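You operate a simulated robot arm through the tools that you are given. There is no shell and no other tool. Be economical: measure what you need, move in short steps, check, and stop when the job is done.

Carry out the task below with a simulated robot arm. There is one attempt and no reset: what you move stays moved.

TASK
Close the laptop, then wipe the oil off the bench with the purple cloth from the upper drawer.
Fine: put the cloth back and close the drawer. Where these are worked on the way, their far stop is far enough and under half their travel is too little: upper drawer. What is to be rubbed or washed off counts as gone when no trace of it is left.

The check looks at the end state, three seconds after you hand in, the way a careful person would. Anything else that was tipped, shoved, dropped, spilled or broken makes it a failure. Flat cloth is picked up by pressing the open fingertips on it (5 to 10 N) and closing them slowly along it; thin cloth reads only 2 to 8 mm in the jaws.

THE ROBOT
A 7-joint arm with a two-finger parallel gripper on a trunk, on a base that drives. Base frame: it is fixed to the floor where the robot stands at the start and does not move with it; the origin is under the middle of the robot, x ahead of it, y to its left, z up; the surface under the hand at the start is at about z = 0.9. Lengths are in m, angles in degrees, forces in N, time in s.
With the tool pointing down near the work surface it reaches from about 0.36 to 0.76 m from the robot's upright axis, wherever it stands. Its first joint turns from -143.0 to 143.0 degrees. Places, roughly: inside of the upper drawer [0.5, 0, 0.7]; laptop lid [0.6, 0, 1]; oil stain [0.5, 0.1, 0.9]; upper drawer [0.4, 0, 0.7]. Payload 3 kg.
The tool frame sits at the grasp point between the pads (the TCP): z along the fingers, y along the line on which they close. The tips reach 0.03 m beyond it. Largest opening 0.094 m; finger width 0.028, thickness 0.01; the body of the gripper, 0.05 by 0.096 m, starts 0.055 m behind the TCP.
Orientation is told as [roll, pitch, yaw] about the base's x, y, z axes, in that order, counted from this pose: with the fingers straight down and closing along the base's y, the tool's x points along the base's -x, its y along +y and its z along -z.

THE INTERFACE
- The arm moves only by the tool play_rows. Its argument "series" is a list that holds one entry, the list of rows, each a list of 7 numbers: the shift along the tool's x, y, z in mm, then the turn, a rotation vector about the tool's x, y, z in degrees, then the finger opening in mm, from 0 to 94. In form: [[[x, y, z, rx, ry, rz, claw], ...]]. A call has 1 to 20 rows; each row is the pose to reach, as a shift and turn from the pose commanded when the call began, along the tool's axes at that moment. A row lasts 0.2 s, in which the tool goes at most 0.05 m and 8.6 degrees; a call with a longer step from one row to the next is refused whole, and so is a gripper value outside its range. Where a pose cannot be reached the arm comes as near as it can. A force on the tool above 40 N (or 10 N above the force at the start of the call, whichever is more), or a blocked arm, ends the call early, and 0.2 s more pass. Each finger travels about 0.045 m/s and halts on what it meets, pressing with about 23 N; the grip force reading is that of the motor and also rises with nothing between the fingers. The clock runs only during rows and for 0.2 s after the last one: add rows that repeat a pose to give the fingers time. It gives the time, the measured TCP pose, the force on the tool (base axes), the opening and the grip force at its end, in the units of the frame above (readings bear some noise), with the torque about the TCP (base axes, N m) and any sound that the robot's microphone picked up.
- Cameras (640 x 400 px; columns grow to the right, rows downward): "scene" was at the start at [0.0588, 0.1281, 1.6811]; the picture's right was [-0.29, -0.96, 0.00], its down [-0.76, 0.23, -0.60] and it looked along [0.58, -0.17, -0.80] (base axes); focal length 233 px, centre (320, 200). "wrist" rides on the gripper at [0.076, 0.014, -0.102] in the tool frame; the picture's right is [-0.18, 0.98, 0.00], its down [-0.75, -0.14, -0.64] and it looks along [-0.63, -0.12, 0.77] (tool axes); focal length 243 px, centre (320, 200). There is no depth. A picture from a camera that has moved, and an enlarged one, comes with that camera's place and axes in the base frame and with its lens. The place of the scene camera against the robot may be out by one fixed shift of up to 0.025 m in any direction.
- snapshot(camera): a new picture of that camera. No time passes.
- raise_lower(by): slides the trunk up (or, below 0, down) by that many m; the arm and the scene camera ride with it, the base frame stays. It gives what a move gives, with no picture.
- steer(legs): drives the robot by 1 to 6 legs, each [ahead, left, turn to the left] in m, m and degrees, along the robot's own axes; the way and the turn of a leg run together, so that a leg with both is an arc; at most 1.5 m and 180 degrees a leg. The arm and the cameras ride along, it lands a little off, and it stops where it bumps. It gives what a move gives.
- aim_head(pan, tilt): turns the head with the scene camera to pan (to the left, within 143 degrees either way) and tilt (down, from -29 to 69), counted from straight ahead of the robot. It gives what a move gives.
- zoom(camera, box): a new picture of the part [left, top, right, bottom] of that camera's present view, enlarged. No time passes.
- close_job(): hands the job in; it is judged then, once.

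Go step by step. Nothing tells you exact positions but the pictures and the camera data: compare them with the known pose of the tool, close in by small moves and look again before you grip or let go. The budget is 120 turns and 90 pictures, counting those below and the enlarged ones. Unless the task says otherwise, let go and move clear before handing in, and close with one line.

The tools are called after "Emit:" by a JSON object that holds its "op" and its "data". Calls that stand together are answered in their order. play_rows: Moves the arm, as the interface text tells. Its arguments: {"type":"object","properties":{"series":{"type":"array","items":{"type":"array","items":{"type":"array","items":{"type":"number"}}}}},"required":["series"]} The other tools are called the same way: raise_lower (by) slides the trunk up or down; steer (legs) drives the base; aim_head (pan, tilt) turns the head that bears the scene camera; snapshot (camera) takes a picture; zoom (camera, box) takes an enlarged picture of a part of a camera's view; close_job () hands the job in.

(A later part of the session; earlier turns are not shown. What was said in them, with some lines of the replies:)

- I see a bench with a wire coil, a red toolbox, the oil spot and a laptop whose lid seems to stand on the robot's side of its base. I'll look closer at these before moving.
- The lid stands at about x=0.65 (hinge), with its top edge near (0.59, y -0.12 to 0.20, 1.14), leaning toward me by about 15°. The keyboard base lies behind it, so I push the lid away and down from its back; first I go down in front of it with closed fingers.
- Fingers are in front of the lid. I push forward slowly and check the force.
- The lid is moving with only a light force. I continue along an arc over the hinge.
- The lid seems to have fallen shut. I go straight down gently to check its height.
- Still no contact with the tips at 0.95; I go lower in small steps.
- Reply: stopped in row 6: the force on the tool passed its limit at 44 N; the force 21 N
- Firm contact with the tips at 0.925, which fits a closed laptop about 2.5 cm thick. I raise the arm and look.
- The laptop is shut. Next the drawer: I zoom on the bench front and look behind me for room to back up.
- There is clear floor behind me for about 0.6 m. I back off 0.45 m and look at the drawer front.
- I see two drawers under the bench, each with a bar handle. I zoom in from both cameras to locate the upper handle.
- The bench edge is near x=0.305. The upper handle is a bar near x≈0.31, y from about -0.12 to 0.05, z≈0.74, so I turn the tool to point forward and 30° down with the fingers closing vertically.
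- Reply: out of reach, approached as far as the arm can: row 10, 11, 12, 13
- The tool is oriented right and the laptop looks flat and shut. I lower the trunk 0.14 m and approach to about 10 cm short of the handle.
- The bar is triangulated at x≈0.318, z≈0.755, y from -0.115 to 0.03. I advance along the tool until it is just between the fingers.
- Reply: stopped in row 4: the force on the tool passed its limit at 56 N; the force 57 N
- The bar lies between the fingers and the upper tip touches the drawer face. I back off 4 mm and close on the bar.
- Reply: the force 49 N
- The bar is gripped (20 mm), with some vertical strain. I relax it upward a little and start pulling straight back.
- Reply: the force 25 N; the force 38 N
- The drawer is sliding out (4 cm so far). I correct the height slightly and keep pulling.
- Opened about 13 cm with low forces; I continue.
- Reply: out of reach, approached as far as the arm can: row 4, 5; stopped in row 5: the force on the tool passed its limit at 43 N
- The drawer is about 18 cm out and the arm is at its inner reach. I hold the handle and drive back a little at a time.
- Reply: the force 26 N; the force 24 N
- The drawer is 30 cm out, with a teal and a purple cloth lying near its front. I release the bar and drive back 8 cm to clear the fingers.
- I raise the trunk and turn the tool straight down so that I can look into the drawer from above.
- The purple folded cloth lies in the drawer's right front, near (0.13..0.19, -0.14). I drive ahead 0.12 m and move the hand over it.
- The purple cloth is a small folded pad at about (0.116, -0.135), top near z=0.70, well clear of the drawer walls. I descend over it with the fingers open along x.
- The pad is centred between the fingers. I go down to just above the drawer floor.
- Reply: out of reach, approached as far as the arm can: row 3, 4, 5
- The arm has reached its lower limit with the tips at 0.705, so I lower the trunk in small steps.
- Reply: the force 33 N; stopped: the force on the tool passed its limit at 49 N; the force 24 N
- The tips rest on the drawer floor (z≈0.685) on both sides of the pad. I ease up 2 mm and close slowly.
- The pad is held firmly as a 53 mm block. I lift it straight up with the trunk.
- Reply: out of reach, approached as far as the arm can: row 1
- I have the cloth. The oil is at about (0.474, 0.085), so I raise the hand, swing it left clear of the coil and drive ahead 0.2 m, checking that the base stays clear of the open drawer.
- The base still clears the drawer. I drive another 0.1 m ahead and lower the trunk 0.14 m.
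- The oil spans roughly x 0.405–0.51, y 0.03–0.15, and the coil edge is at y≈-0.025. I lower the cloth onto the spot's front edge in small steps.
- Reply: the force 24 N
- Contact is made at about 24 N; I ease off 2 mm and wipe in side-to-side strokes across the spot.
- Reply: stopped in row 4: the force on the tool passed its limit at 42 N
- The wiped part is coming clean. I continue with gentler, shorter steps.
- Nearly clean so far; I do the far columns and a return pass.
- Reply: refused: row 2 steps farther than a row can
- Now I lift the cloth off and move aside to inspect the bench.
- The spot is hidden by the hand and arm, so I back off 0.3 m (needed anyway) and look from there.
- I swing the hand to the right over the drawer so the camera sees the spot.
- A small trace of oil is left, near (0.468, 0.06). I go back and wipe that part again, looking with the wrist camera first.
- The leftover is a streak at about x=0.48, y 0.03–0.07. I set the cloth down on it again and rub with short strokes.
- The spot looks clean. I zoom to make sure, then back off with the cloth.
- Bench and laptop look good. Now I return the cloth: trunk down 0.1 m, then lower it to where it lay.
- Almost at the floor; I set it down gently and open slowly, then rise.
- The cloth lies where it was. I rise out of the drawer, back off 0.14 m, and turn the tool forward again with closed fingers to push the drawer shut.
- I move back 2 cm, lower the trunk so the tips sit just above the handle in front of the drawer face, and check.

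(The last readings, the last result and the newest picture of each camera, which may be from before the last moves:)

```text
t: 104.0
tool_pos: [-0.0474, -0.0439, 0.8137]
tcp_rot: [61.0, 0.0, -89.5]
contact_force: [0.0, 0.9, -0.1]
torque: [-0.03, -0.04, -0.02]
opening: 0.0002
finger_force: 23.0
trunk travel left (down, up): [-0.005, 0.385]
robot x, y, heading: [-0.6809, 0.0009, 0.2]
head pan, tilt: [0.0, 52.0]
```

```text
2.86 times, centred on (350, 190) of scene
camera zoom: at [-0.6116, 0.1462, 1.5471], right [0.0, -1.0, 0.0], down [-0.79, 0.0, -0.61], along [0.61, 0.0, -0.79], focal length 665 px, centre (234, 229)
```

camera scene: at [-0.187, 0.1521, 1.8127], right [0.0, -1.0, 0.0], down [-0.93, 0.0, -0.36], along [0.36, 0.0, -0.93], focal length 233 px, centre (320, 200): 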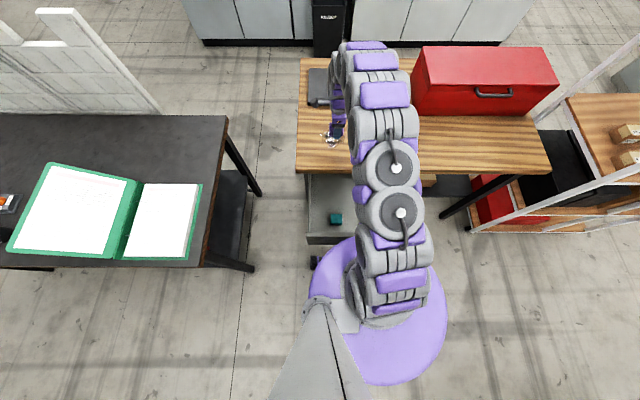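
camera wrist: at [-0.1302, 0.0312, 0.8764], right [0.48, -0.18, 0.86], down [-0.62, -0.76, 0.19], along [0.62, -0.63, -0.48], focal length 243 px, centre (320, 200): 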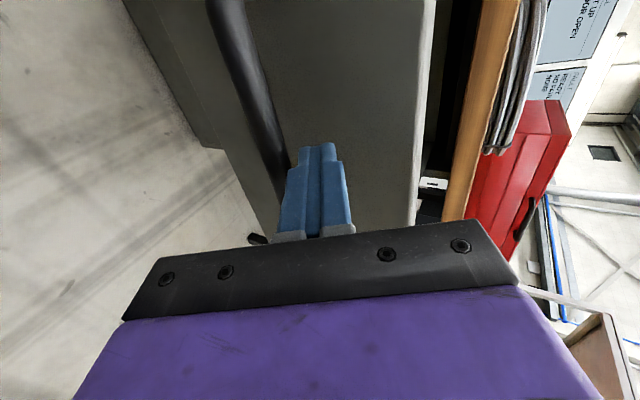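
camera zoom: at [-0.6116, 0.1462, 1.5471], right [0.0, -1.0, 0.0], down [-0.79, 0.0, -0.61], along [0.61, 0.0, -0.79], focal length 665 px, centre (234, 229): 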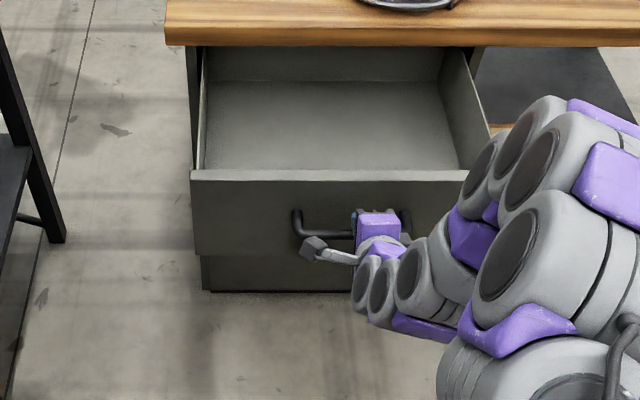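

The tips are in front of the face just above the bar. I push forward with the arm.

Emit:
{"op": "play_rows", "data": {"series": [[[0, 9.7, 17.5, 0, 0, 0, 0], [0, 17, 30.6, 0, 0, 0, 0], [0, 21.8, 39.4, 0, 0, 0, 0], [0, 29.1, 52.5, 0, 0, 0, 0], [0, 36.4, 65.6, 0, 0, 0, 0], [0, 43.6, 78.8, 0, 0, 0, 0], [0, 50.9, 91.9, 0, 0, 0, 0], [0, 58.2, 105, 0, 0, 0, 0]]]}}

Emit:
{"op": "snapshot", "data": {"camera": "wrist"}}

```text
t: 105.8
tool_pos: [0.0739, -0.0444, 0.8143]
tcp_rot: [61.0, 0.1, -89.6]
contact_force: [0.4, 0.8, 0.1]
torque: [0.0, 0.0, -0.02]
opening: 0.0
finger_force: 22.7
trunk travel left (down, up): [-0.005, 0.385]
robot x, y, heading: [-0.6777, -0.0036, 0.2]
head pan, tilt: [0.0, 52.0]
```

```text
22 pictures are left
camera wrist: at [-0.0098, 0.0315, 0.8754], right [0.48, -0.18, 0.86], down [-0.62, -0.76, 0.19], along [0.62, -0.63, -0.47], focal length 243 px, centre (320, 200)
```

wrist: 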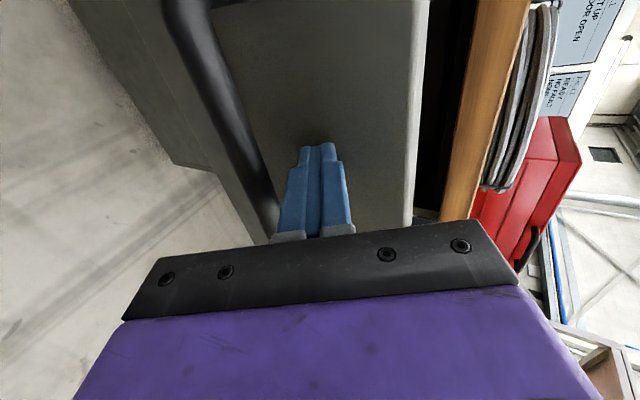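

The drawer slides in easily. I drive ahead 0.15 m with the arm held.

Emit:
{"op": "steer", "data": {"legs": [[0.15, 0, 0]]}}

Emit:
{"op": "snapshot", "data": {"camera": "wrist"}}

```text
t: 107.2
tool_pos: [0.2269, -0.0423, 0.8141]
tcp_rot: [61.0, 0.1, -89.4]
contact_force: [-0.8, 0.1, -0.5]
torque: [-0.04, -0.01, -0.02]
opening: 0.0
finger_force: 22.8
trunk travel left (down, up): [-0.005, 0.385]
robot x, y, heading: [-0.5195, -0.0017, -0.3]
head pan, tilt: [0.0, 52.0]
```

```text
21 pictures are left
camera wrist: at [0.1426, 0.0318, 0.8755], right [0.48, -0.18, 0.86], down [-0.62, -0.76, 0.19], along [0.62, -0.63, -0.48], focal length 243 px, centre (320, 200)
```

wrist: 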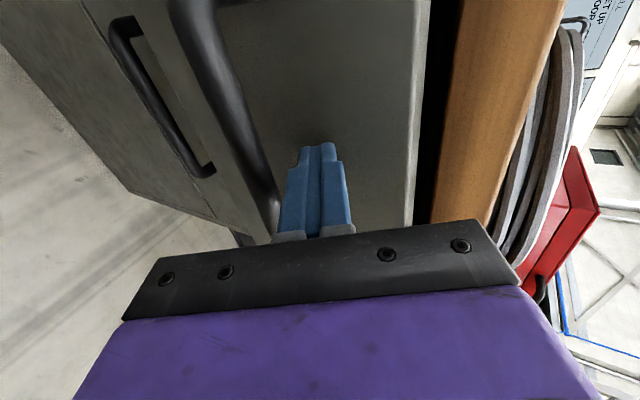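

About 7 cm remain. I drive 4 cm more, then finish with the arm in small steps.

Emit:
{"op": "steer", "data": {"legs": [[0.04, 0, 0]]}}

Emit:
{"op": "play_rows", "data": {"series": [[[0, 3.4, 6.1, 0, 0, 0, 0], [0, 6.8, 12.2, 0, 0, 0, 0], [0, 10.2, 18.4, 0, 0, 0, 0], [0, 13.6, 24.5, 0, 0, 0, 0], [0, 16, 29, 0, 0, 0, 0], [0, 18.5, 33.5, 0, 0, 0, 0]]]}}

Emit:
{"op": "snapshot", "data": {"camera": "wrist"}}

```text
t: 108.1
tool_pos: [0.2643, -0.0408, 0.815]
tcp_rot: [61.0, 0.0, -89.3]
contact_force: [-0.2, -0.2, -0.2]
torque: [0.02, 0.02, 0.0]
opening: 0.0002
finger_force: 23.1
trunk travel left (down, up): [-0.005, 0.385]
robot x, y, heading: [-0.4815, -0.0053, 0.1]
head pan, tilt: [0.0, 52.0]
```

```text
t: 109.5
tool_pos: [0.2939, -0.0418, 0.8178]
tcp_rot: [60.9, 0.1, -89.5]
contact_force: [-29.4, 0.0, 17.7]
torque: [-0.01, -0.34, -0.2]
opening: 0.0
finger_force: 22.9
trunk travel left (down, up): [-0.005, 0.385]
robot x, y, heading: [-0.4821, -0.0037, 0.4]
head pan, tilt: [0.0, 52.0]
stopped in row 6: the force on the tool passed its limit at 44 N (the readings are from after the stop); the commanded pose is now the measured one
```

```text
20 pictures are left
camera wrist: at [0.2105, 0.0326, 0.8802], right [0.48, -0.18, 0.86], down [-0.62, -0.76, 0.19], along [0.62, -0.62, -0.48], focal length 243 px, centre (320, 200)
```

wrist: 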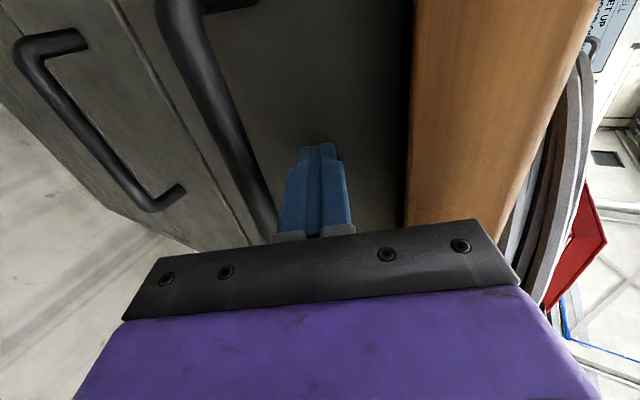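

The drawer hit its closed stop flush with the lower one. I back away and take a last look.

Emit:
{"op": "play_rows", "data": {"series": [[[0, -5, -9, 0, 0, 0, 0], [0, -14, -26, 0, 0, 0, 0]]]}}

Emit:
{"op": "steer", "data": {"legs": [[-0.2, 0, 0]]}}

Emit:
{"op": "raise_lower", "data": {"by": 0.2}}

Emit:
{"op": "snapshot", "data": {"camera": "wrist"}}

Emit:
{"op": "zoom", "data": {"camera": "scene", "box": [270, 80, 470, 230]}}

Emit:
{"op": "zoom", "data": {"camera": "scene", "box": [290, 80, 390, 160]}}

```text
t: 110.1
tool_pos: [0.2683, -0.0427, 0.8137]
tcp_rot: [60.7, 0.0, -89.5]
contact_force: [-0.9, 0.4, 0.4]
torque: [0.01, 0.02, 0.0]
opening: 0.0
finger_force: 23.1
trunk travel left (down, up): [-0.005, 0.385]
robot x, y, heading: [-0.4795, -0.0009, 0.3]
head pan, tilt: [0.0, 52.0]
```

```text
t: 111.7
tool_pos: [0.0669, -0.0388, 0.8145]
tcp_rot: [60.7, 0.0, -89.2]
contact_force: [0.9, -0.3, 0.8]
torque: [0.01, 0.0, -0.01]
opening: 0.0
finger_force: 22.7
trunk travel left (down, up): [-0.005, 0.385]
robot x, y, heading: [-0.6819, -0.0048, 0.5]
head pan, tilt: [0.0, 52.0]
```

```text
t: 113.9
tool_pos: [0.0659, -0.0389, 1.0166]
tcp_rot: [60.8, 0.0, -89.3]
contact_force: [0.7, 0.0, 0.5]
torque: [0.04, 0.01, -0.01]
opening: 0.0
finger_force: 22.7
trunk travel left (down, up): [-0.205, 0.185]
robot x, y, heading: [-0.6801, -0.0051, 0.5]
head pan, tilt: [0.0, 52.0]
```

```text
19 pictures are left
camera wrist: at [-0.0174, 0.0345, 1.0782], right [0.48, -0.18, 0.86], down [-0.62, -0.76, 0.19], along [0.62, -0.62, -0.48], focal length 243 px, centre (320, 200)
```

wrist: 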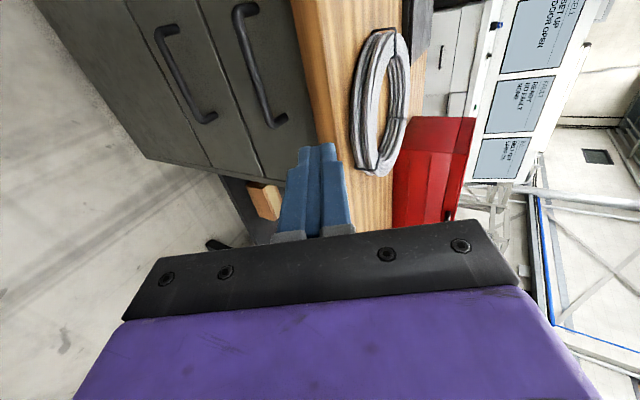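

```text
2.67 times, centred on (370, 155) of scene
camera zoom: at [-0.6182, 0.1463, 1.7469], right [0.01, -1.0, 0.0], down [-0.79, -0.01, -0.61], along [0.61, 0.01, -0.79], focal length 621 px, centre (187, 320)
```

zoom: 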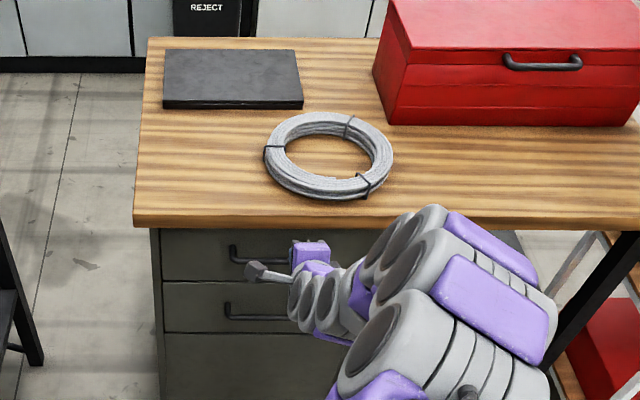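

```text
5.00 times, centred on (340, 120) of scene
camera zoom: at [-0.6182, 0.1463, 1.7469], right [0.01, -1.0, 0.0], down [-0.79, -0.01, -0.61], along [0.61, 0.01, -0.79], focal length 1164 px, centre (220, 600)
```

zoom: 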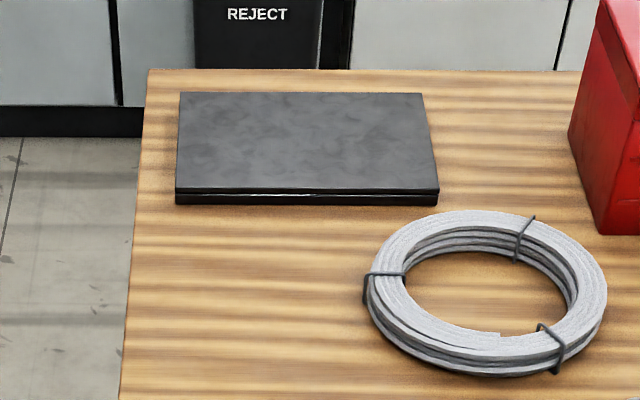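

The laptop is shut, no oil shows on the bench, the cloth is back in the drawer and the drawer is closed. The hand is clear, so I hand in.

Emit:
{"op": "close_job", "data": {}}

```text
The job is handed in.
```

I closed the laptop and wiped up the oil with the purple cloth. I then put the cloth back where it was in the upper drawer, closed the drawer, and handed the job in.
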